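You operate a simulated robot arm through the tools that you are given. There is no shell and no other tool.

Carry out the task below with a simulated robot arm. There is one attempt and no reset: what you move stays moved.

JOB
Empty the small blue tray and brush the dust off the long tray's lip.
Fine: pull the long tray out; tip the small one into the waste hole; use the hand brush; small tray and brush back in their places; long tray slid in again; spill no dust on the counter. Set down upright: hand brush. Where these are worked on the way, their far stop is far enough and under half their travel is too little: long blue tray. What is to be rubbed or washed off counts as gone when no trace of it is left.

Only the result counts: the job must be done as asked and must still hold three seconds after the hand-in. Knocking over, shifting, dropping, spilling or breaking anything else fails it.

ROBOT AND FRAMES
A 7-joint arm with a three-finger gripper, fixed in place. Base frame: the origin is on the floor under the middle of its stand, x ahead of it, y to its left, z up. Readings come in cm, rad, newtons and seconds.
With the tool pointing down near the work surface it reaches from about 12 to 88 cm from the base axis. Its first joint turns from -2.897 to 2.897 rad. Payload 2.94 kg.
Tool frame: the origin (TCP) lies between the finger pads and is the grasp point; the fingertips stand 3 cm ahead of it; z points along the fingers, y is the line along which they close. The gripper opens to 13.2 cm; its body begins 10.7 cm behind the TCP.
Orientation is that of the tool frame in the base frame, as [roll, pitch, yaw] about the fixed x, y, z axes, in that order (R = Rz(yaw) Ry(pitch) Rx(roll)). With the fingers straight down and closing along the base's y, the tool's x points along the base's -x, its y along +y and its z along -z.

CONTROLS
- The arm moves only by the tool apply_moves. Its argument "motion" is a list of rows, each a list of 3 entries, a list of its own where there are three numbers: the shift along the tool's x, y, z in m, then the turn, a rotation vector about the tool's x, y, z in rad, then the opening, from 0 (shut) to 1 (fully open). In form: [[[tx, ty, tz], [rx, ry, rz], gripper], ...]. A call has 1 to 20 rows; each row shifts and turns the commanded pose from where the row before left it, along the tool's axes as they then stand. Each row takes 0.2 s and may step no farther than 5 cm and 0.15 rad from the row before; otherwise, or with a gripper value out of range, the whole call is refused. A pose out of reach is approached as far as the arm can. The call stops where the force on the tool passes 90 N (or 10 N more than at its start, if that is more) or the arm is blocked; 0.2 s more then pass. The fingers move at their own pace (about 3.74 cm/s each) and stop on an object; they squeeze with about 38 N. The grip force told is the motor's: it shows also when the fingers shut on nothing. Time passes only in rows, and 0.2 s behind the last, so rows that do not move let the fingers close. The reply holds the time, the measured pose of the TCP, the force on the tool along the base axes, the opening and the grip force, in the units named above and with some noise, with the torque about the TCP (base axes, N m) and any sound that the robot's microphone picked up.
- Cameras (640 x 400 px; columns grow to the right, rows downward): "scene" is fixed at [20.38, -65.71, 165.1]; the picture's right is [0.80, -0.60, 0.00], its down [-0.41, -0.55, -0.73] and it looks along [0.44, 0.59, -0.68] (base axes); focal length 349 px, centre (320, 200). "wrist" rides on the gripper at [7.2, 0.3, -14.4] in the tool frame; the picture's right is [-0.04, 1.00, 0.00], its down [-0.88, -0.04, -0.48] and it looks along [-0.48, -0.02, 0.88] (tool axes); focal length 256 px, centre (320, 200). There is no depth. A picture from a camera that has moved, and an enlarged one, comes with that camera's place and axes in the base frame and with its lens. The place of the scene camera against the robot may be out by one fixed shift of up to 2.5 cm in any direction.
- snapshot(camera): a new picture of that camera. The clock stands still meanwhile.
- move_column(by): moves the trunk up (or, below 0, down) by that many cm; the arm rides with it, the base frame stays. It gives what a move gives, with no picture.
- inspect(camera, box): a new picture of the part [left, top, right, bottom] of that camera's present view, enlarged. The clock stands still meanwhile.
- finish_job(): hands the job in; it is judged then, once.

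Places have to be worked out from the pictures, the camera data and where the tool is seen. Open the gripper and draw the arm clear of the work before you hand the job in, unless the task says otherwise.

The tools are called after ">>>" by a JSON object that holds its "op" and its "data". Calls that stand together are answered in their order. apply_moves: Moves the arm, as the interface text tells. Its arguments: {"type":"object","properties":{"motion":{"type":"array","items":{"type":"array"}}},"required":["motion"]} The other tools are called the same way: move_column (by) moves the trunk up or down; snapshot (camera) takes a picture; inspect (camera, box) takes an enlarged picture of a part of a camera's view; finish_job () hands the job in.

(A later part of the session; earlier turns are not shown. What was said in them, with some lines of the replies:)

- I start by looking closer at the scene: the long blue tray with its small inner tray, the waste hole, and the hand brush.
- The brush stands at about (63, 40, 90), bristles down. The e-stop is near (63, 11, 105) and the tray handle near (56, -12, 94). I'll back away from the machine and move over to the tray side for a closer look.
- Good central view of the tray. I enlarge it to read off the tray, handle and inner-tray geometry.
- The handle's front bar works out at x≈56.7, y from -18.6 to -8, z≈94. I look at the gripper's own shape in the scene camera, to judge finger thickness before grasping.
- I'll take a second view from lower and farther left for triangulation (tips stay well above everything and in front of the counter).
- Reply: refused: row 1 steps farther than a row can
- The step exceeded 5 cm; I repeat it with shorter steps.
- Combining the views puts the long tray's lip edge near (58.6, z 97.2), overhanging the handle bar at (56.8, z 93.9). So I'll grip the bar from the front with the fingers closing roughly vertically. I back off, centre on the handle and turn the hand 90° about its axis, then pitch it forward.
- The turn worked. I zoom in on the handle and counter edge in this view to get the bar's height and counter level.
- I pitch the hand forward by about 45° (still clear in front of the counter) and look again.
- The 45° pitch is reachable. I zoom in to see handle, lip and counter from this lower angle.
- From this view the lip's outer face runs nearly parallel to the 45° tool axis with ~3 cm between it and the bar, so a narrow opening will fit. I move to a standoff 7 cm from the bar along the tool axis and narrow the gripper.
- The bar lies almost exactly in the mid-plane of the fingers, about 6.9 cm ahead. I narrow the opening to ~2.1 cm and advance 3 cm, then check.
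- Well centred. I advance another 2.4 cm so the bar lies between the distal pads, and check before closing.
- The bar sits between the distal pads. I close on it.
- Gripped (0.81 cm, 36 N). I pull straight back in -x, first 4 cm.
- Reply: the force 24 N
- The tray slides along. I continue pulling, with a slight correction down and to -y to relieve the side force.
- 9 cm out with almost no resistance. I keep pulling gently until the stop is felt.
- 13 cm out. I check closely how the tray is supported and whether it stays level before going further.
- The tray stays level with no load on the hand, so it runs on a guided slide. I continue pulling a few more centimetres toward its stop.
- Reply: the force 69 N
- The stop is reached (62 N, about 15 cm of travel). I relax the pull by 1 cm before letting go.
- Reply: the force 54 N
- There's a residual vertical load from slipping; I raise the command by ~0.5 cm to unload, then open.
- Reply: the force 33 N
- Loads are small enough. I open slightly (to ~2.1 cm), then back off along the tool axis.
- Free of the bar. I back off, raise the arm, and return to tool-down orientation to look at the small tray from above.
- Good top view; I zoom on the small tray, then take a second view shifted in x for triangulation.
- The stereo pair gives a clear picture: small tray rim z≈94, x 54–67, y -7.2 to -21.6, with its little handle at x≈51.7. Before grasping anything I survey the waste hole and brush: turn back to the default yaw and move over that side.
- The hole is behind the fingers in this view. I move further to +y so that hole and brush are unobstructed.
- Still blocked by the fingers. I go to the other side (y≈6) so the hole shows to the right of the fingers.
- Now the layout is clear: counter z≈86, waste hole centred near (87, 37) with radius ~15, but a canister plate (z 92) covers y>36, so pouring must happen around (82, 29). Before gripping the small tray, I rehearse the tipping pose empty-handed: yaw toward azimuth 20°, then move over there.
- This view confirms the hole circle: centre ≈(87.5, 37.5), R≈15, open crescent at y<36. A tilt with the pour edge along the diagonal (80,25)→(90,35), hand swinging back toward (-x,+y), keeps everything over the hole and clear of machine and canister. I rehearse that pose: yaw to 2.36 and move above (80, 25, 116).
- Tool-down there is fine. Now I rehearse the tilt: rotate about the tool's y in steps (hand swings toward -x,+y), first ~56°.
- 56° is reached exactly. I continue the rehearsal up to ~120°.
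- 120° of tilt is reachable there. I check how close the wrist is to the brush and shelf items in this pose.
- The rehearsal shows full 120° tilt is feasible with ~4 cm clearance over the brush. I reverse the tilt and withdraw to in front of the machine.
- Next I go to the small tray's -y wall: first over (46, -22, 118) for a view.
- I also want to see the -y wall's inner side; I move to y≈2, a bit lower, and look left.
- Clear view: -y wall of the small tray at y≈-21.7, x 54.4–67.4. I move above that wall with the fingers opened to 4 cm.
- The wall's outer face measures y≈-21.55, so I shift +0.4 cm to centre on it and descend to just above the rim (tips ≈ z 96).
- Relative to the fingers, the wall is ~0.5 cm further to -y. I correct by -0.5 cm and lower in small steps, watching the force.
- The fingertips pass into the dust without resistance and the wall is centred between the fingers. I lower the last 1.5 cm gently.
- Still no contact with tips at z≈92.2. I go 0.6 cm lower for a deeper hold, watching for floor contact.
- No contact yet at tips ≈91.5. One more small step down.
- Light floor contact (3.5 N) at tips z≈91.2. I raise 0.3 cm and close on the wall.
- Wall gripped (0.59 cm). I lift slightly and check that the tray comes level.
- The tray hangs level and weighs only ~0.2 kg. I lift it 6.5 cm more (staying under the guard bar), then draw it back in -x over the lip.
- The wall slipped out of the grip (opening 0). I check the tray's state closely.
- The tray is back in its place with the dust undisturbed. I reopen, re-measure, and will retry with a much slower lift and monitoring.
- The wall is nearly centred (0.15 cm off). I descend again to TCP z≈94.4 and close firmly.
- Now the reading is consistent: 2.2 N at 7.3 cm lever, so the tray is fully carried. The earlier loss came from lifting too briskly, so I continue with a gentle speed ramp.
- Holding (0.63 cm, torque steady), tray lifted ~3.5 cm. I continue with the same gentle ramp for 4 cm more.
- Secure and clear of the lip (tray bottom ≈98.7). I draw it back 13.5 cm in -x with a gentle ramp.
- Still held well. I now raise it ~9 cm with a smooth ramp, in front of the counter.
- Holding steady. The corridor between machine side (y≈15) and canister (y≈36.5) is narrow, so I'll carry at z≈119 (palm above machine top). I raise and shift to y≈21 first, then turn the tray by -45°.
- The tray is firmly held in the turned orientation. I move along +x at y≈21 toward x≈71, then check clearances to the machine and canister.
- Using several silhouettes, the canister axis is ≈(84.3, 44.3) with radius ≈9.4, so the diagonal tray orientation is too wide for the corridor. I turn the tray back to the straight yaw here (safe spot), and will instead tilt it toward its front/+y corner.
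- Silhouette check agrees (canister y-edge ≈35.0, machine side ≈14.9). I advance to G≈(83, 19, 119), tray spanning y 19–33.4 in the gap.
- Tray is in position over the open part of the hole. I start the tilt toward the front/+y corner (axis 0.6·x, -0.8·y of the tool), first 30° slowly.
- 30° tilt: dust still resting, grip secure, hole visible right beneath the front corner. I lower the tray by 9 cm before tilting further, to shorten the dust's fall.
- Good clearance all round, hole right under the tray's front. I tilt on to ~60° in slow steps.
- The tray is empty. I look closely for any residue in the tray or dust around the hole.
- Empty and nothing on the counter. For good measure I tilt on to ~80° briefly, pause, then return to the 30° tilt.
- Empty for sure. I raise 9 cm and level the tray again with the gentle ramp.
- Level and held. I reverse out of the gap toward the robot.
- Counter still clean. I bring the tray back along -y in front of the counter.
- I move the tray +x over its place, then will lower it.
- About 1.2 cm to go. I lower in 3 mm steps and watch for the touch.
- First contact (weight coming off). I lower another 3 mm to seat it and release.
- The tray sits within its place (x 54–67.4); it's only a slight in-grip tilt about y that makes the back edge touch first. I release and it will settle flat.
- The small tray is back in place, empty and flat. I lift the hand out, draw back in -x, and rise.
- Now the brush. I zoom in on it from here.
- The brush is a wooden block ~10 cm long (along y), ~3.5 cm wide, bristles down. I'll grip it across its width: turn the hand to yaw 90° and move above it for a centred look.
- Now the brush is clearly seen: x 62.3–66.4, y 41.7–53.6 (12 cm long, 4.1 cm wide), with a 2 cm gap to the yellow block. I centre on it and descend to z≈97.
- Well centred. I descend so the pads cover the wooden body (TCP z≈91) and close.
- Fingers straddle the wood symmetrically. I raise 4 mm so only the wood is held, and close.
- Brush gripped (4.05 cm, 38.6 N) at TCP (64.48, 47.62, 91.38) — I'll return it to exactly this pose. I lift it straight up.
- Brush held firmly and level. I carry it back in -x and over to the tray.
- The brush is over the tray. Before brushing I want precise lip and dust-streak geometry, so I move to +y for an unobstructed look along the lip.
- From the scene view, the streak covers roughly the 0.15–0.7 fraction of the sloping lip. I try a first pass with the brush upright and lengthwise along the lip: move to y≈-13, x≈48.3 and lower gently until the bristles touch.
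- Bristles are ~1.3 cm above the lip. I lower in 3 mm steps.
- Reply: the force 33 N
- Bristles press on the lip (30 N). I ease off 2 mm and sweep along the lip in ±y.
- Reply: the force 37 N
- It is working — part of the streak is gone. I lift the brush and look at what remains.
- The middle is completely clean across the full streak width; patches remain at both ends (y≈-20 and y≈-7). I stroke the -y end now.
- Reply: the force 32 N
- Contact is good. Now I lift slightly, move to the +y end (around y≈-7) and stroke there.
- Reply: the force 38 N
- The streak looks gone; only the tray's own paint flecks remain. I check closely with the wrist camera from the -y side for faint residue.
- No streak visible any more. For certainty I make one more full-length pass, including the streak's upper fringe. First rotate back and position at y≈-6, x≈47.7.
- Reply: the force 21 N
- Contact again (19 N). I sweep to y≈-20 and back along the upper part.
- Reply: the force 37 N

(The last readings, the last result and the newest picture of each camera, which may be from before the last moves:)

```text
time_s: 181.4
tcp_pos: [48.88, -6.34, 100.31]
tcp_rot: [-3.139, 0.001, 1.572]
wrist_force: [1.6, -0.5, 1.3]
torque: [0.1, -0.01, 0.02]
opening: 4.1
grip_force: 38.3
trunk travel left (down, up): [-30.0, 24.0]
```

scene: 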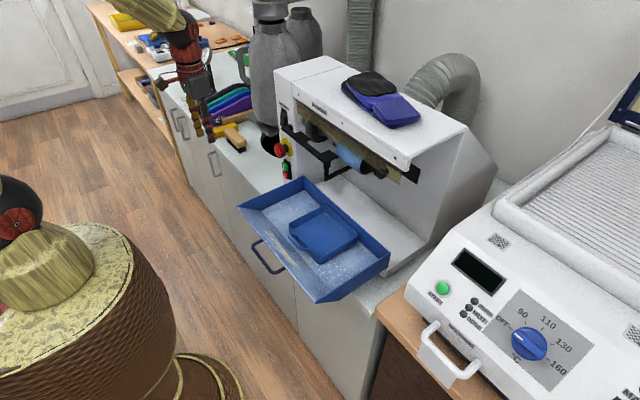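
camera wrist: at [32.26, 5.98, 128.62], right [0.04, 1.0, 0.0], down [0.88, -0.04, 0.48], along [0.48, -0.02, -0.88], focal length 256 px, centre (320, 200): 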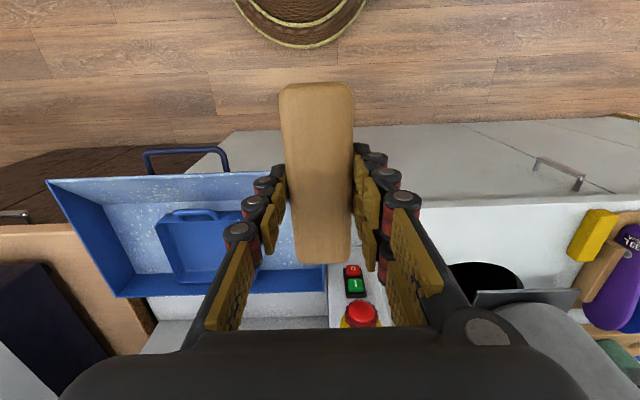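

Passes done. I lift the brush away and check the lip and the surroundings again.

>>> {"op": "apply_moves", "data": {"motion": [[[0, 0, -0.02], [0, 0, 0], 0.0], [[0, 0, -0.03], [0, 0, 0], 0.0], [[0.04, -0.01, -0.02], [0, 0, 0], 0.0], [[0.045, 0, 0], [0, 0, 0], 0.0], [[0.045, 0, 0], [0, 0, 0], 0.0], [[0.045, 0, 0], [0, 0, 0], 0.0], [[0.045, 0, 0], [0, 0, 0], 0.0], [[0, 0, 0], [0, 0, 0], 0.0]]}}

>>> {"op": "inspect", "data": {"camera": "scene", "box": [230, 190, 350, 290]}}

>>> {"op": "inspect", "data": {"camera": "scene", "box": [260, 210, 330, 270]}}

>>> {"op": "snapshot", "data": {"camera": "scene"}}

```text
time_s: 183.2
tcp_pos: [47.49, 15.68, 107.45]
tcp_rot: [-3.141, -0.001, 1.57]
wrist_force: [0.4, -0.6, -0.4]
torque: [-0.03, 0.01, 0.02]
opening: 4.11
grip_force: 38.4
trunk travel left (down, up): [-30.0, 24.0]
```

```text
4.00 times, centred on (290, 240) of scene
camera zoom: at [20.38, -65.71, 165.1], right [0.8, -0.6, 0.0], down [-0.41, -0.55, -0.73], along [0.44, 0.59, -0.68], focal length 1395 px, centre (440, 40)
```

zoom: 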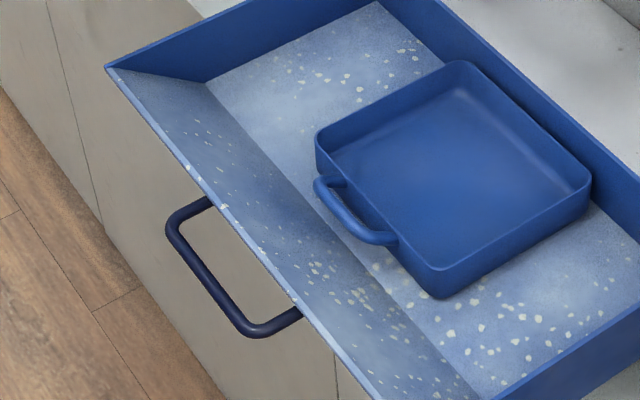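

```text
6.67 times, centred on (295, 240) of scene
camera zoom: at [20.38, -65.71, 165.1], right [0.8, -0.6, 0.0], down [-0.41, -0.55, -0.73], along [0.44, 0.59, -0.68], focal length 2325 px, centre (487, -67)
```

zoom: 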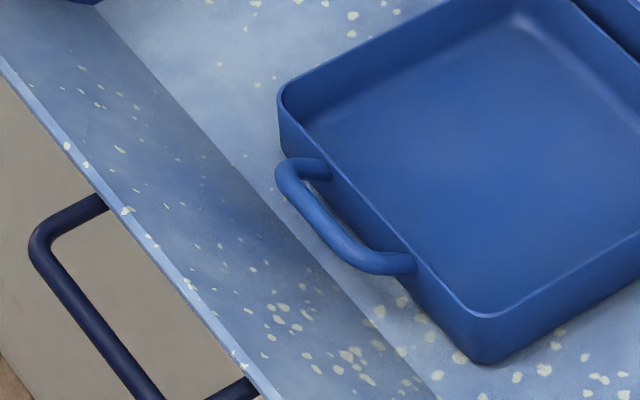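

```text
taken
```

scene: 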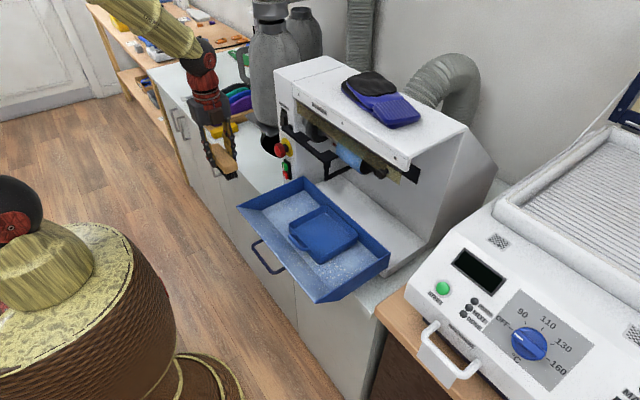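

The flecks are unchanged (tray's own pattern), the streak is gone. Now the brush goes back to its place: I move toward (64.5, 47.6) at z≈107.

>>> {"op": "apply_moves", "data": {"motion": [[[0.04, 0, 0], [0, 0, 0], 0.0], [[0.045, 0, 0], [0, 0, 0], 0.0], [[0.045, 0, 0], [0, 0, 0], 0.0], [[0.045, 0, 0], [0, 0, 0], 0.0], [[0.045, 0, 0], [0, 0, 0], 0.0], [[0.045, 0, 0], [0, 0, 0], 0.0], [[0.03, 0.015, 0], [0, 0, 0], 0.0], [[0.0244, 0.035, 0], [0, 0, 0], 0.0], [[0, 0.045, 0], [0, 0, 0], 0.0], [[0, 0.045, 0], [0, 0, 0], 0.0], [[0, 0.03, 0], [0, 0, 0], 0.0], [[0, 0, 0], [0, 0, 0], 0.0]]}}

>>> {"op": "snapshot", "data": {"camera": "wrist"}}

```text
time_s: 185.8
tcp_pos: [64.91, 47.52, 107.4]
tcp_rot: [-3.141, 0.0, 1.57]
wrist_force: [-0.1, 0.9, -1.1]
torque: [0.01, 0.02, -0.04]
opening: 4.11
grip_force: 38.5
trunk travel left (down, up): [-30.0, 24.0]
```

```text
taken
camera wrist: at [65.13, 54.77, 121.76], right [1.0, -0.04, 0.0], down [-0.04, -0.88, 0.48], along [-0.02, -0.48, -0.88], focal length 256 px, centre (320, 200)
```

wrist: 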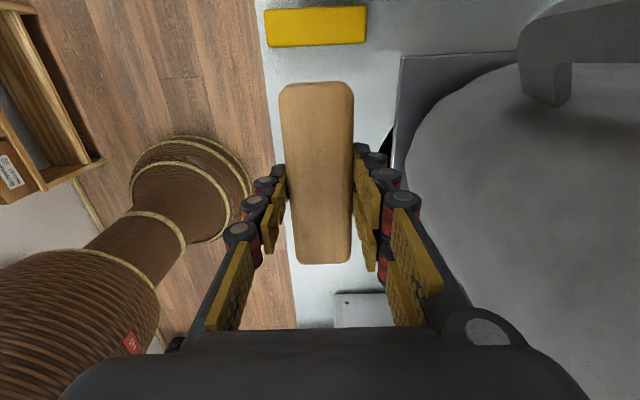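

Brush orientation in the hand is unchanged. I correct x by -0.4 cm and descend to just above the counter.

>>> {"op": "apply_moves", "data": {"motion": [[[0.001, -0.0043, 0.02], [0, 0, 0], 0.0], [[0, 0, 0.035], [0, 0, 0], 0.0], [[0, 0, 0.035], [0, 0, 0], 0.0], [[0, 0, 0.03], [0, 0, 0], 0.0], [[0, 0, 0.02], [0, 0, 0], 0.0], [[0, 0, 0.01], [0, 0, 0], 0.0], [[0, 0, 0], [0, 0, 0], 0.0]]}}

>>> {"op": "inspect", "data": {"camera": "scene", "box": [205, 95, 275, 155]}}

```text
time_s: 187.4
tcp_pos: [64.34, 47.84, 92.43]
tcp_rot: [-3.141, 0.0, 1.57]
wrist_force: [-0.7, -0.5, -1.6]
torque: [0.02, -0.02, 0.02]
opening: 4.08
grip_force: 37.5
trunk travel left (down, up): [-30.0, 24.0]
```

```text
6.67 times, centred on (240, 125) of scene
camera zoom: at [20.38, -65.71, 165.1], right [0.8, -0.6, 0.0], down [-0.41, -0.55, -0.73], along [0.44, 0.59, -0.68], focal length 2325 px, centre (853, 700)
```

zoom: 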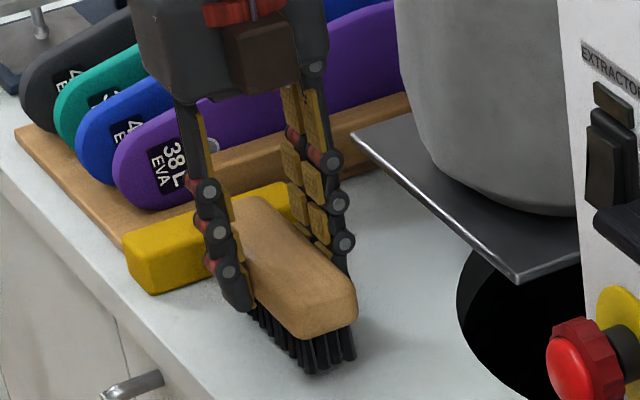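

About 1 cm above the counter. I lower in small steps until the bristles touch.

>>> {"op": "apply_moves", "data": {"motion": [[[0, 0.001, 0.004], [0, 0, 0], 0.0], [[0, 0, 0.003], [0, 0, 0], 0.0], [[0, 0, 0.002], [0, 0, 0], 0.0], [[0, 0, 0], [0, 0, 0], 0.0]]}}

```text
time_s: 188.4
tcp_pos: [64.39, 47.63, 91.39]
tcp_rot: [3.141, 0.0, 1.571]
wrist_force: [0.5, -0.6, -1.3]
torque: [0.01, -0.03, 0.01]
opening: 4.1
grip_force: 37.9
trunk travel left (down, up): [-30.0, 24.0]
```

>>> {"op": "apply_moves", "data": {"motion": [[[0, 0, 0.0015], [0, 0, 0], 0.0], [[0, 0, 0], [0, 0, 0], 0.0]]}}

```text
time_s: 189.0
tcp_pos: [64.43, 47.77, 91.4]
tcp_rot: [3.14, 0.0, 1.57]
wrist_force: [-0.4, 0.9, -1.2]
torque: [-0.01, -0.02, 0.0]
opening: 4.09
grip_force: 37.6
trunk travel left (down, up): [-30.0, 24.0]
```

>>> {"op": "apply_moves", "data": {"motion": [[[0, 0, 0.0015], [0, 0, 0], 0.0], [[0, 0, 0], [0, 0, 0], 0.0]]}}

```text
time_s: 189.6
tcp_pos: [64.49, 47.84, 91.25]
tcp_rot: [3.138, 0.002, 1.571]
wrist_force: [-1.7, 0.7, 3.8]
torque: [-0.27, 0.0, -0.08]
opening: 4.08
grip_force: 37.8
trunk travel left (down, up): [-30.0, 24.0]
```

The bristles touch the counter (weight off). I open the gripper to release the brush upright.

>>> {"op": "apply_moves", "data": {"motion": [[[0, 0, 0], [0, 0, 0], 0.33], [[0, 0, 0], [0, 0, 0], 0.4], [[0, 0, 0], [0, 0, 0], 0.5], [[0, 0, 0], [0, 0, 0], 0.5]]}}

>>> {"op": "inspect", "data": {"camera": "scene", "box": [205, 95, 275, 155]}}

>>> {"op": "inspect", "data": {"camera": "wrist", "box": [220, 80, 440, 280]}}

```text
time_s: 190.6
tcp_pos: [64.5, 47.8, 91.07]
tcp_rot: [-3.139, 0.0, 1.572]
wrist_force: [0.0, 0.8, -0.4]
torque: [-0.01, -0.02, 0.03]
opening: 6.58
grip_force: 0.1
trunk travel left (down, up): [-30.0, 24.0]
```

```text
6.67 times, centred on (240, 125) of scene
camera zoom: at [20.38, -65.71, 165.1], right [0.8, -0.6, 0.0], down [-0.41, -0.55, -0.73], along [0.44, 0.59, -0.68], focal length 2325 px, centre (853, 700)
```

zoom: 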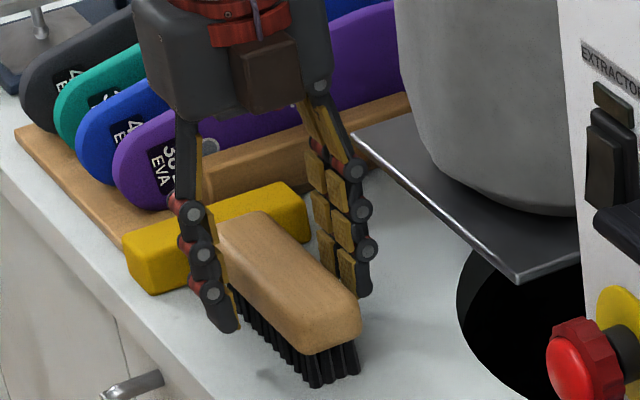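

```text
2.00 times, centred on (330, 180) of wrist
camera zoom: at [64.77, 54.93, 105.55], right [1.0, -0.04, 0.0], down [-0.04, -0.88, 0.48], along [-0.02, -0.48, -0.88], focal length 512 px, centre (300, 240)
```

zoom: 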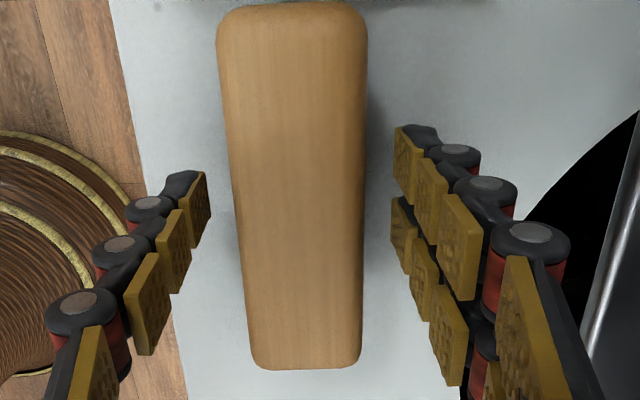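

The brush stands upright in its original spot. I rise straight up and return toward the tray handle.

>>> {"op": "apply_moves", "data": {"motion": [[[0, 0, -0.02], [0, 0, 0], 0.5], [[0, 0, -0.03], [0, 0, 0], 0.5], [[0, 0, -0.045], [0, 0, 0], 0.5], [[0, 0, -0.045], [0, 0, 0], 0.5], [[0, 0, -0.03], [0, 0, 0], 0.5], [[0, -0.045, 0], [0, 0, 0], 0.4], [[0, -0.045, 0], [0, 0, 0], 0.3], [[0, -0.045, 0], [0, 0, 0], 0.2], [[0, -0.045, 0], [0, 0, 0], 0.16], [[0, -0.045, 0], [0, 0, 0], 0.16], [[0, -0.045, 0], [0, 0, 0], 0.16], [[-0.047, 0, 0], [0, 0, 0], 0.16], [[-0.047, 0, 0], [0, 0, 0], 0.16], [[-0.047, 0, 0], [0, 0, 0], 0.16], [[-0.047, 0, 0], [0, 0, 0], 0.16], [[-0.047, 0, 0], [0, 0, 0], 0.16], [[-0.047, 0, 0], [0, 0, 0], 0.16], [[-0.047, 0, 0], [0, 0, 0], 0.16], [[-0.047, 0, 0], [0, 0, 0], 0.16], [[0, 0, 0], [0, 0, 0], 0.16]]}}

>>> {"op": "inspect", "data": {"camera": "scene", "box": [195, 85, 285, 165]}}

```text
time_s: 194.8
tcp_pos: [37.34, 10.3, 108.24]
tcp_rot: [-3.142, 0.0, 1.57]
wrist_force: [0.9, 0.4, -0.8]
torque: [0.02, -0.01, 0.01]
opening: 2.1
grip_force: 0.0
trunk travel left (down, up): [-30.0, 24.0]
```

```text
5.00 times, centred on (240, 125) of scene
camera zoom: at [20.38, -65.71, 165.1], right [0.8, -0.6, 0.0], down [-0.41, -0.55, -0.73], along [0.44, 0.59, -0.68], focal length 1744 px, centre (720, 575)
```

zoom: 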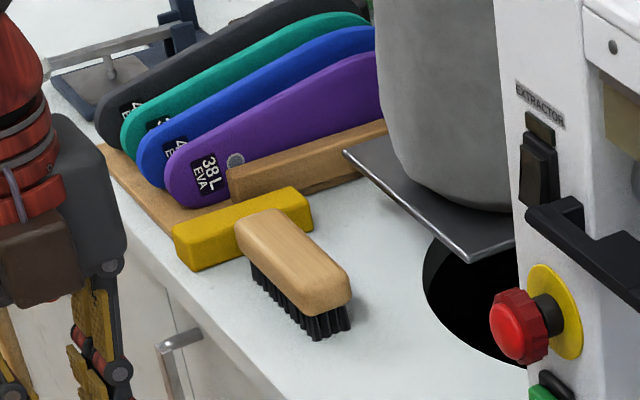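

The brush stands fine. I go on to y≈-13.2, pitch the hand to 45° again and take the standoff pose in front of the tray handle.

>>> {"op": "apply_moves", "data": {"motion": [[[-0.047, 0, 0], [0, 0, 0], 0.16], [[-0.047, 0, 0], [0, 0, 0], 0.16], [[-0.047, 0, 0], [0, 0, 0], 0.16], [[-0.047, 0, 0], [0, 0, 0], 0.16], [[-0.047, 0, 0], [0, 0, 0], 0.16], [[0, 0, 0], [-0.14, 0, 0], 0.16], [[0, 0, 0], [-0.14, 0, 0], 0.16], [[0, 0, 0], [-0.14, 0, 0], 0.16], [[0, 0, 0], [-0.14, 0, 0], 0.16], [[0, 0, 0], [-0.14, 0, 0], 0.16], [[0, 0, 0], [-0.0854, 0, 0], 0.16], [[0, -0.034, 0.0173], [0, 0, 0], 0.16], [[0, -0.034, 0.0173], [0, 0, 0], 0.16], [[0, 0, 0], [0, 0, 0], 0.16]]}}

>>> {"op": "snapshot", "data": {"camera": "wrist"}}

>>> {"op": "inspect", "data": {"camera": "wrist", "box": [240, 60, 440, 220]}}

```text
time_s: 197.8
tcp_pos: [34.87, -13.17, 100.74]
tcp_rot: [2.356, -0.002, 1.572]
wrist_force: [-0.2, 0.6, -0.8]
torque: [-0.02, 0.01, 0.01]
opening: 2.08
grip_force: 0.0
trunk travel left (down, up): [-30.0, 24.0]
```

```text
taken
camera wrist: at [24.88, -6.09, 111.2], right [0.71, -0.04, 0.71], down [-0.36, -0.88, 0.31], along [0.61, -0.48, -0.64], focal length 256 px, centre (320, 200)
```

wrist: 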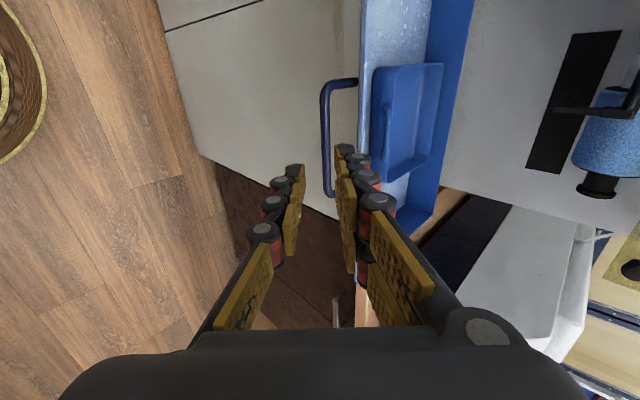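

```text
2.50 times, centred on (340, 140) of wrist
camera zoom: at [24.88, -6.09, 111.2], right [0.71, -0.04, 0.71], down [-0.36, -0.88, 0.31], along [0.61, -0.48, -0.64], focal length 640 px, centre (270, 350)
```

zoom: 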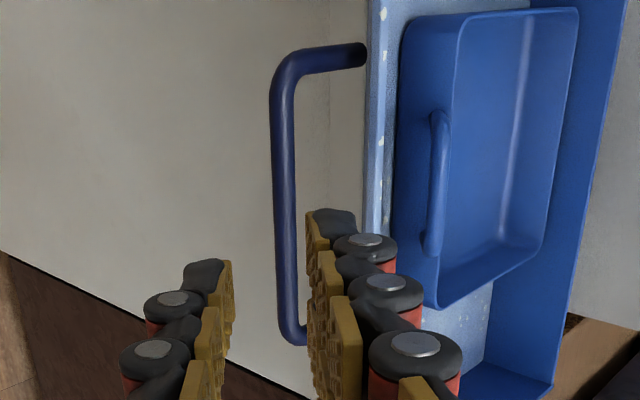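

The bar is 0.5 cm above the finger mid-plane and ~9.5 cm ahead. I correct and advance 5.5 cm, then check.

>>> {"op": "apply_moves", "data": {"motion": [[[0, 0.002, 0.015], [0, 0, 0], 0.16], [[0, 0.002, 0.02], [0, 0, 0], 0.16], [[0, 0.001, 0.02], [0, 0, 0], 0.16], [[0, 0, 0], [0, 0, 0], 0.16]]}}

>>> {"op": "inspect", "data": {"camera": "wrist", "box": [240, 60, 440, 220]}}

```text
time_s: 198.8
tcp_pos: [39.1, -13.16, 97.33]
tcp_rot: [2.36, 0.001, 1.569]
wrist_force: [0.1, -0.6, 0.7]
torque: [-0.03, 0.0, 0.03]
opening: 2.13
grip_force: 0.0
trunk travel left (down, up): [-30.0, 24.0]
```

```text
2.50 times, centred on (340, 140) of wrist
camera zoom: at [29.22, -6.05, 107.68], right [0.71, -0.04, 0.71], down [-0.36, -0.88, 0.31], along [0.61, -0.48, -0.64], focal length 640 px, centre (270, 350)
```

zoom: 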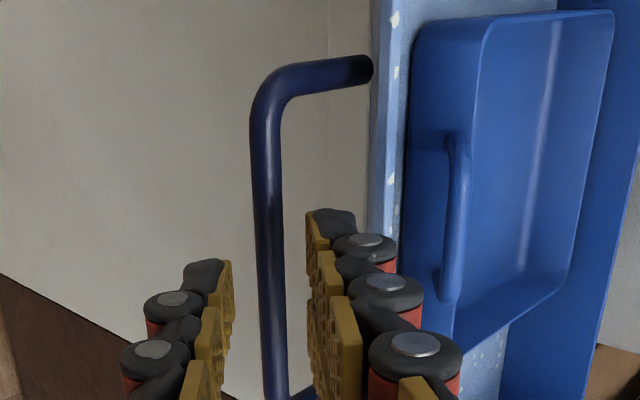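

Centred now. I advance the last 2.4 cm and close on the bar.

>>> {"op": "apply_moves", "data": {"motion": [[[0, 0, 0.012], [0, 0, 0], 0.16], [[0, 0, 0.012], [0, 0, 0], 0.16], [[0, 0, 0], [0, 0, 0], 0.16], [[0, 0, 0], [0, 0, 0], 0.0], [[0, 0, 0], [0, 0, 0], 0.0], [[0, 0, 0], [0, 0, 0], 0.0], [[0, 0, 0], [0, 0, 0], 0.0]]}}

>>> {"op": "inspect", "data": {"camera": "wrist", "box": [240, 60, 440, 220]}}

```text
time_s: 200.4
tcp_pos: [41.06, -13.27, 95.62]
tcp_rot: [2.358, 0.0, 1.572]
wrist_force: [-1.0, -2.1, -6.1]
torque: [-0.44, 0.1, 0.3]
opening: 0.83
grip_force: 35.8
trunk travel left (down, up): [-30.0, 24.0]
```

```text
2.50 times, centred on (340, 140) of wrist
camera zoom: at [31.05, -6.1, 106.03], right [0.71, -0.04, 0.71], down [-0.36, -0.88, 0.31], along [0.61, -0.47, -0.64], focal length 640 px, centre (270, 350)
```

zoom: 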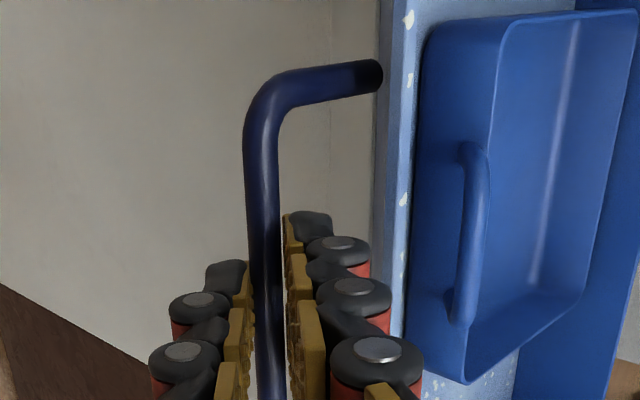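

Gripped. I push the tray back in along +x with a gentle ramp.

>>> {"op": "apply_moves", "data": {"motion": [[[0, 0.0021, 0.0021], [0, 0, 0], 0.0], [[0, 0.0042, 0.0042], [0, 0, 0], 0.0], [[0, 0.0057, 0.0057], [0, 0, 0], 0.0], [[0, 0.00707, 0.00707], [0, 0, 0], 0.0], [[0, 0.00707, 0.00707], [0, 0, 0], 0.0], [[0, 0.00707, 0.00707], [0, 0, 0], 0.0], [[0, 0.00707, 0.00707], [0, 0, 0], 0.0], [[0, 0.0057, 0.0057], [0, 0, 0], 0.0], [[0, 0.0028, 0.0028], [0, 0, 0], 0.0], [[0, 0, 0], [0, 0, 0], 0.0]]}}

>>> {"op": "snapshot", "data": {"camera": "scene"}}

```text
time_s: 202.6
tcp_pos: [47.87, -13.25, 95.59]
tcp_rot: [2.358, 0.001, 1.572]
wrist_force: [0.5, 3.7, -18.6]
torque: [-0.29, 0.25, 0.38]
opening: 0.8
grip_force: 35.8
trunk travel left (down, up): [-30.0, 24.0]
```

```text
taken
```

scene: 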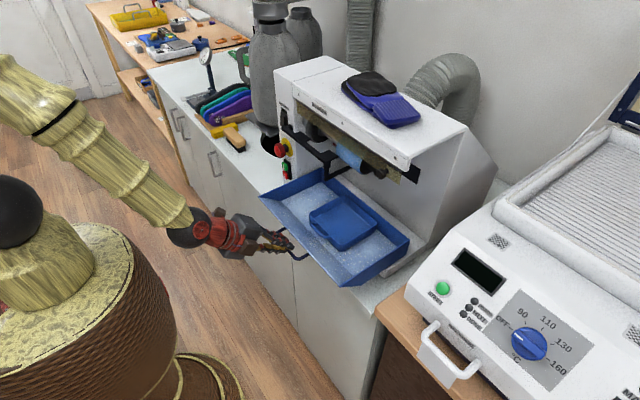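

The tray slides in with the small tray riding along. I continue with a small downward correction.

>>> {"op": "apply_moves", "data": {"motion": [[[0, 0.0016, 0.0026], [0, 0, 0], 0.0], [[0, 0.0037, 0.0047], [0, 0, 0], 0.0], [[0, 0.0062, 0.0066], [0, 0, 0], 0.0], [[0, 0.00707, 0.00707], [0, 0, 0], 0.0], [[0, 0.00707, 0.00707], [0, 0, 0], 0.0], [[0, 0.00707, 0.00707], [0, 0, 0], 0.0], [[0, 0.0057, 0.0057], [0, 0, 0], 0.0], [[0, 0.0042, 0.0042], [0, 0, 0], 0.0], [[0, 0.0021, 0.0021], [0, 0, 0], 0.0], [[0, 0, 0], [0, 0, 0], 0.0]]}}

>>> {"op": "snapshot", "data": {"camera": "scene"}}

```text
time_s: 204.8
tcp_pos: [54.47, -13.25, 95.61]
tcp_rot: [2.356, 0.003, 1.573]
wrist_force: [2.5, 13.8, -1.9]
torque: [-0.09, 0.0, 0.59]
opening: 0.85
grip_force: 36.2
trunk travel left (down, up): [-30.0, 24.0]
```

```text
taken
```

scene: 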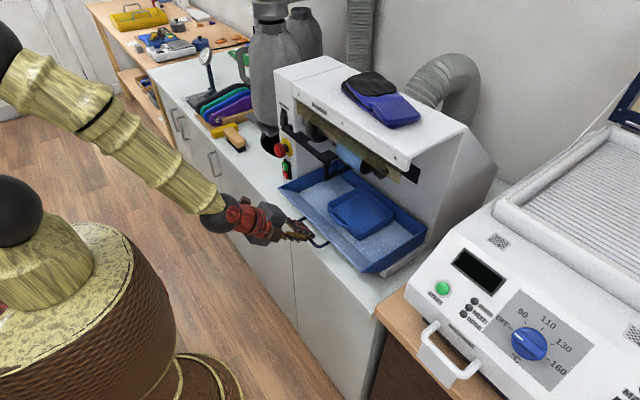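

Nearly home. I push the last bit in 3 mm steps until the closed stop is felt.

>>> {"op": "apply_moves", "data": {"motion": [[[0, 0.0021, 0.0021], [0, 0, 0], 0.0], [[0, 0.0021, 0.0021], [0, 0, 0], 0.0], [[0, 0.0021, 0.0021], [0, 0, 0], 0.0], [[0, 0, 0], [0, 0, 0], 0.0]]}}

```text
time_s: 205.8
tcp_pos: [55.04, -13.34, 95.66]
tcp_rot: [2.356, 0.001, 1.569]
wrist_force: [-23.6, 11.3, 8.4]
torque: [-0.48, 0.21, 0.23]
opening: 0.83
grip_force: 36.3
trunk travel left (down, up): [-30.0, 24.0]
```

Resistance appears (24 N). I push slightly more to confirm that it is the end stop.

>>> {"op": "apply_moves", "data": {"motion": [[[0, 0.0021, 0.0021], [0, 0, 0], 0.0], [[0, 0.0014, 0.0014], [0, 0, 0], 0.0], [[0, 0, 0], [0, 0, 0], 0.0]]}}

>>> {"op": "inspect", "data": {"camera": "scene", "box": [260, 130, 450, 280]}}

```text
time_s: 206.6
tcp_pos: [55.08, -13.35, 95.41]
tcp_rot: [2.36, -0.001, 1.569]
wrist_force: [-48.1, 3.9, 5.3]
torque: [-0.64, 0.6, 0.11]
opening: 0.81
grip_force: 35.9
trunk travel left (down, up): [-30.0, 24.0]
```

```text
2.67 times, centred on (355, 205) of scene
camera zoom: at [20.38, -65.71, 165.1], right [0.8, -0.6, 0.0], down [-0.41, -0.55, -0.73], along [0.44, 0.59, -0.68], focal length 930 px, centre (227, 187)
```

zoom: 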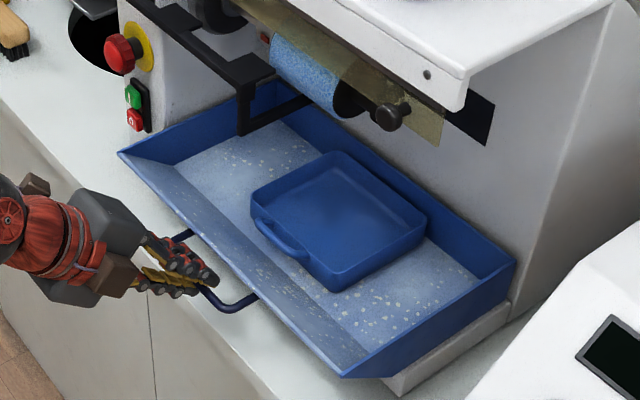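

The picture matches the initial state exactly (tray corners within 1–2 px), so the tray is fully in. I relieve the push before opening.

>>> {"op": "apply_moves", "data": {"motion": [[[0, -0.003, -0.003], [0, 0, 0], 0.0], [[0, -0.0015, -0.0015], [0, 0, 0], 0.0], [[0, 0, 0], [0, 0, 0], 0.0]]}}

```text
time_s: 207.4
tcp_pos: [55.2, -13.36, 95.36]
tcp_rot: [2.36, 0.0, 1.572]
wrist_force: [-8.9, 1.1, -26.4]
torque: [-0.27, 0.46, 0.38]
opening: 0.82
grip_force: 36.2
trunk travel left (down, up): [-30.0, 24.0]
```

Slight residual vertical load; I ease it by 3 mm and open the gripper a little.

>>> {"op": "apply_moves", "data": {"motion": [[[0, -0.0024, 0.0016], [0, 0, 0], 0.0], [[0, 0, 0], [0, 0, 0], 0.0], [[0, 0, 0], [0, 0, 0], 0.08], [[0, 0, 0], [0, 0, 0], 0.16], [[0, 0, 0], [0, 0, 0], 0.16]]}}

>>> {"op": "inspect", "data": {"camera": "wrist", "box": [240, 60, 440, 220]}}

```text
time_s: 208.6
tcp_pos: [55.11, -13.43, 95.53]
tcp_rot: [2.354, 0.0, 1.571]
wrist_force: [0.0, 0.7, 0.7]
torque: [0.03, -0.03, -0.01]
opening: 2.1
grip_force: 0.0
trunk travel left (down, up): [-30.0, 24.0]
```

```text
2.50 times, centred on (340, 140) of wrist
camera zoom: at [45.21, -6.25, 105.78], right [0.71, -0.04, 0.71], down [-0.36, -0.88, 0.31], along [0.61, -0.48, -0.64], focal length 640 px, centre (270, 350)
```

zoom: 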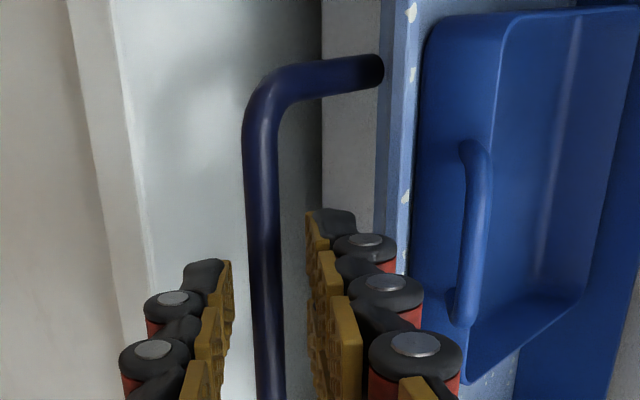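

Fingers are free of the bar with good clearance. I withdraw along the tool axis, then raise and return to a tool-down pose clear of the work.

>>> {"op": "apply_moves", "data": {"motion": [[[0, 0, -0.015], [0, 0, 0], 0.16], [[0, 0, -0.025], [0, 0, 0], 0.16], [[0, 0, -0.035], [0, 0, 0], 0.16], [[0, 0, -0.04], [0, 0, 0], 0.16], [[0, 0, -0.04], [0, 0, 0], 0.16], [[0, 0.02, -0.03], [0, 0, 0], 0.3], [[0, 0.03, -0.03], [0, 0, 0], 0.5], [[0, 0, 0], [0.14, 0, 0], 0.7], [[0, 0, 0], [0.14, 0, 0], 0.9], [[0, 0, 0], [0.14, 0, 0], 1.0], [[0, 0, 0], [0.14, 0, 0], 1.0], [[0, 0, 0], [0.14, 0, 0], 1.0], [[0, 0, 0], [0.0854, 0, 0], 1.0], [[0, 0, 0], [0, 0, 0], 1.0]]}}

>>> {"op": "snapshot", "data": {"camera": "scene"}}

>>> {"op": "inspect", "data": {"camera": "scene", "box": [260, 130, 450, 280]}}

>>> {"op": "inspect", "data": {"camera": "scene", "box": [150, 60, 310, 180]}}

```text
time_s: 211.6
tcp_pos: [43.32, -13.36, 114.06]
tcp_rot: [-3.14, -0.002, 1.571]
wrist_force: [-0.5, -0.4, -0.2]
torque: [0.0, 0.0, -0.01]
opening: 13.2
grip_force: 0.0
trunk travel left (down, up): [-30.0, 24.0]
```

```text
taken
```

scene: 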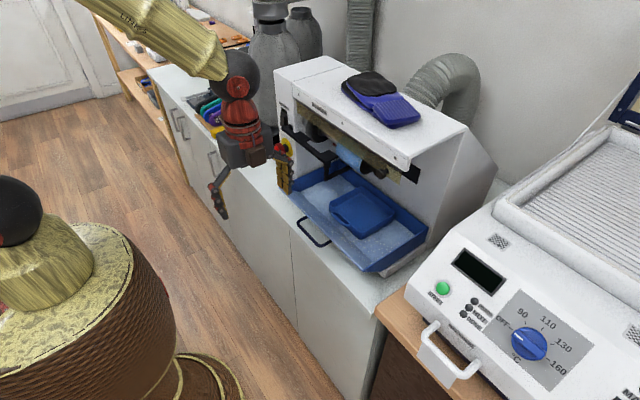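

```text
2.67 times, centred on (355, 205) of scene
camera zoom: at [20.38, -65.71, 165.1], right [0.8, -0.6, 0.0], down [-0.41, -0.55, -0.73], along [0.44, 0.59, -0.68], focal length 930 px, centre (227, 187)
```

zoom: 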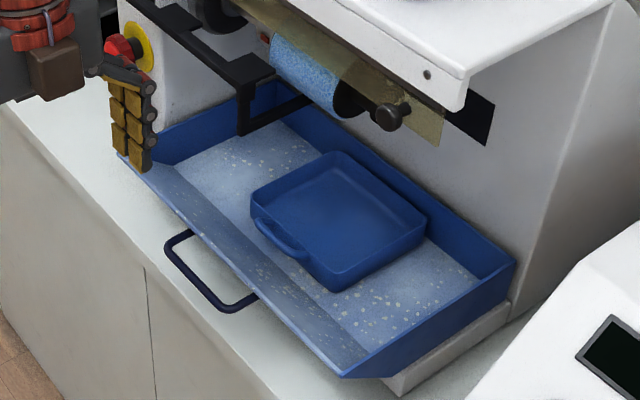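

```text
3.33 times, centred on (230, 120) of scene
camera zoom: at [20.38, -65.71, 165.1], right [0.8, -0.6, 0.0], down [-0.41, -0.55, -0.73], along [0.44, 0.59, -0.68], focal length 1162 px, centre (620, 467)
```

zoom: 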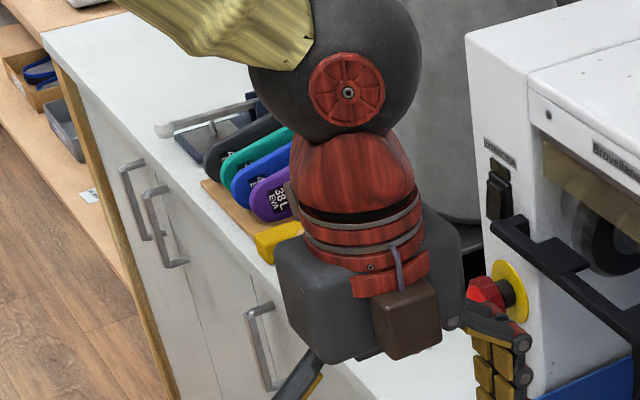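

Everything looks in order. I draw the arm fully clear and take a last look at the counter, hole and brush.

>>> {"op": "apply_moves", "data": {"motion": [[[0, -0.03, -0.03], [0, 0, 0], 1.0], [[0, -0.03, -0.03], [0, 0, 0], 1.0], [[-0.04, 0, 0], [0, 0, -0.1], 1.0], [[0, 0, 0], [0, 0, -0.143], 1.0], [[0, 0, 0], [0, 0, -0.143], 1.0], [[0, 0, 0], [0, 0, -0.143], 1.0], [[0, 0, 0], [0, 0, -0.143], 1.0], [[0, 0, 0], [0, 0, -0.143], 1.0], [[0, 0, 0], [0, 0, -0.143], 1.0], [[0, 0, 0], [0, 0, -0.143], 1.0], [[0, 0, 0], [0, 0, -0.143], 1.0], [[0, 0, 0], [0, 0, -0.143], 1.0], [[0, 0, 0], [0, 0, -0.143], 1.0], [[0, 0, 0], [0, 0, -0.04], 1.0], [[0, 0.05, 0], [0, 0, 0], 1.0], [[0, 0.05, 0], [0, 0, 0], 1.0], [[0, 0.05, 0], [0, 0, 0], 1.0], [[0, 0.05, 0], [0, 0, 0], 1.0], [[0, 0, 0], [0, 0, 0], 1.0]]}}

>>> {"op": "snapshot", "data": {"camera": "wrist"}}

>>> {"op": "inspect", "data": {"camera": "wrist", "box": [380, 120, 640, 330]}}

>>> {"op": "inspect", "data": {"camera": "scene", "box": [195, 85, 315, 185]}}

```text
time_s: 215.6
tcp_pos: [37.43, 2.56, 120.07]
tcp_rot: [3.141, -0.002, 3.139]
wrist_force: [-1.0, -0.1, 0.1]
torque: [0.0, 0.02, 0.02]
opening: 13.19
grip_force: 0.1
trunk travel left (down, up): [-30.0, 24.0]
```

```text
taken
camera wrist: at [30.13, 2.85, 134.36], right [0.04, 1.0, 0.0], down [0.88, -0.04, 0.48], along [0.48, -0.02, -0.88], focal length 256 px, centre (320, 200)
```

wrist: 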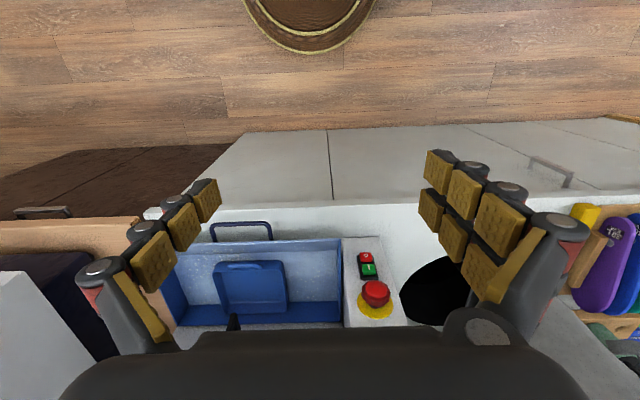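

```text
1.90 times, centred on (510, 225) of wrist
camera zoom: at [30.13, 2.85, 134.36], right [0.04, 1.0, 0.0], down [0.88, -0.04, 0.48], along [0.48, -0.02, -0.88], focal length 488 px, centre (-42, 152)
```

zoom: 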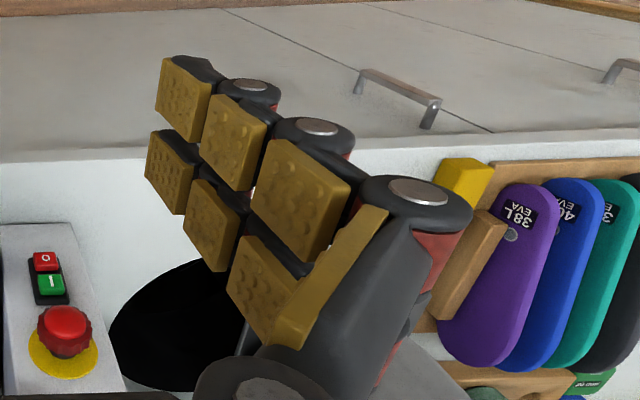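

```text
4.00 times, centred on (255, 135) of scene
camera zoom: at [20.38, -65.71, 165.1], right [0.8, -0.6, 0.0], down [-0.41, -0.55, -0.73], along [0.44, 0.59, -0.68], focal length 1395 px, centre (580, 460)
```

zoom: 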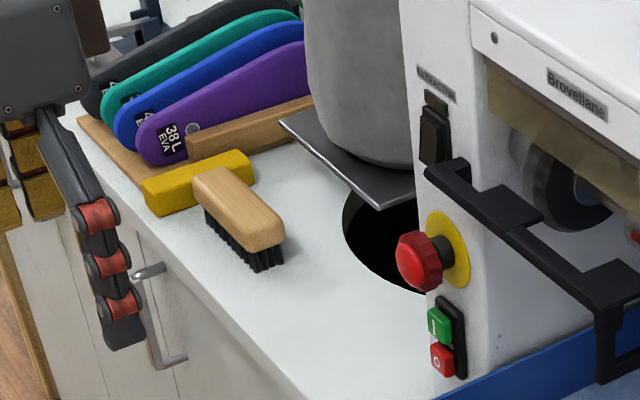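

Counter clean, brush upright in place. A last close look at the lip in its slid-in position before handing in.

>>> {"op": "inspect", "data": {"camera": "scene", "box": [270, 165, 380, 275]}}

>>> {"op": "inspect", "data": {"camera": "wrist", "box": [160, 200, 360, 340]}}

```text
3.64 times, centred on (325, 220) of scene
camera zoom: at [20.38, -65.71, 165.1], right [0.8, -0.6, 0.0], down [-0.41, -0.55, -0.73], along [0.44, 0.59, -0.68], focal length 1268 px, centre (302, 127)
```

zoom: 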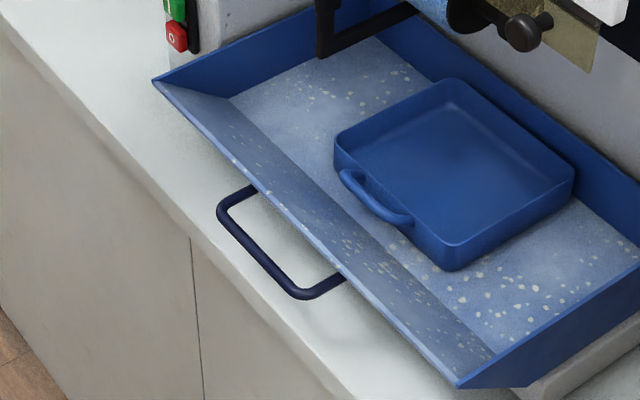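

```text
2.86 times, centred on (260, 270) of wrist
camera zoom: at [30.13, 2.85, 134.36], right [0.04, 1.0, 0.0], down [0.88, -0.04, 0.48], along [0.48, -0.02, -0.88], focal length 731 px, centre (491, 0)
```

zoom: 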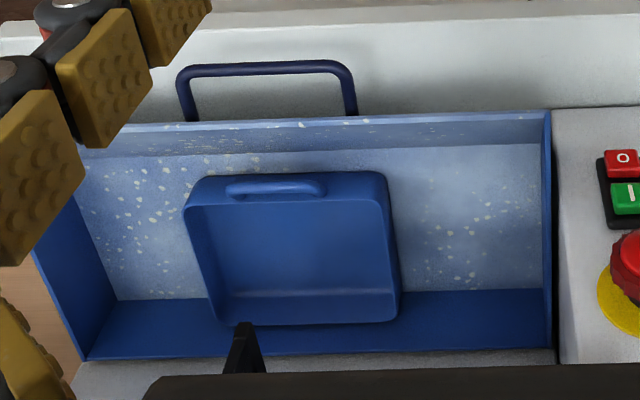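

The lip is free of dust and the small tray is empty and in place. The long tray is fully in, the brush stands upright, and the counter is clean. The gripper is open and the arm is clear, so I hand the job in.

>>> {"op": "finish_job", "data": {}}

```text
The job is handed in.
```

The job is finished and handed in. In the last pictures before hand-in everything looked right; I don't have the judge's verdict.

- **Small blue tray:** I tipped it into the waste hole and put it back in the long tray, empty. On my first try the tray slipped out of the gripper during the lift. It dropped back inside the long tray with its dust intact. A slower lift held.
- **Long tray's lip:** I brushed it until no streak was visible. The white flecks still on it are part of the tray's surface: they were there at the start and also cover its floor and rim.
- **Long tray:** I pulled it out to its stop and slid it fully back in. In the scene picture it lines up with the start to within a pixel or two.
- **Hand brush:** It stands upright, bristles down, in its original spot.
- **Counter:** I saw no dust on it around the hole, brush or tray.

The gripper is open and the arm is clear of the work.
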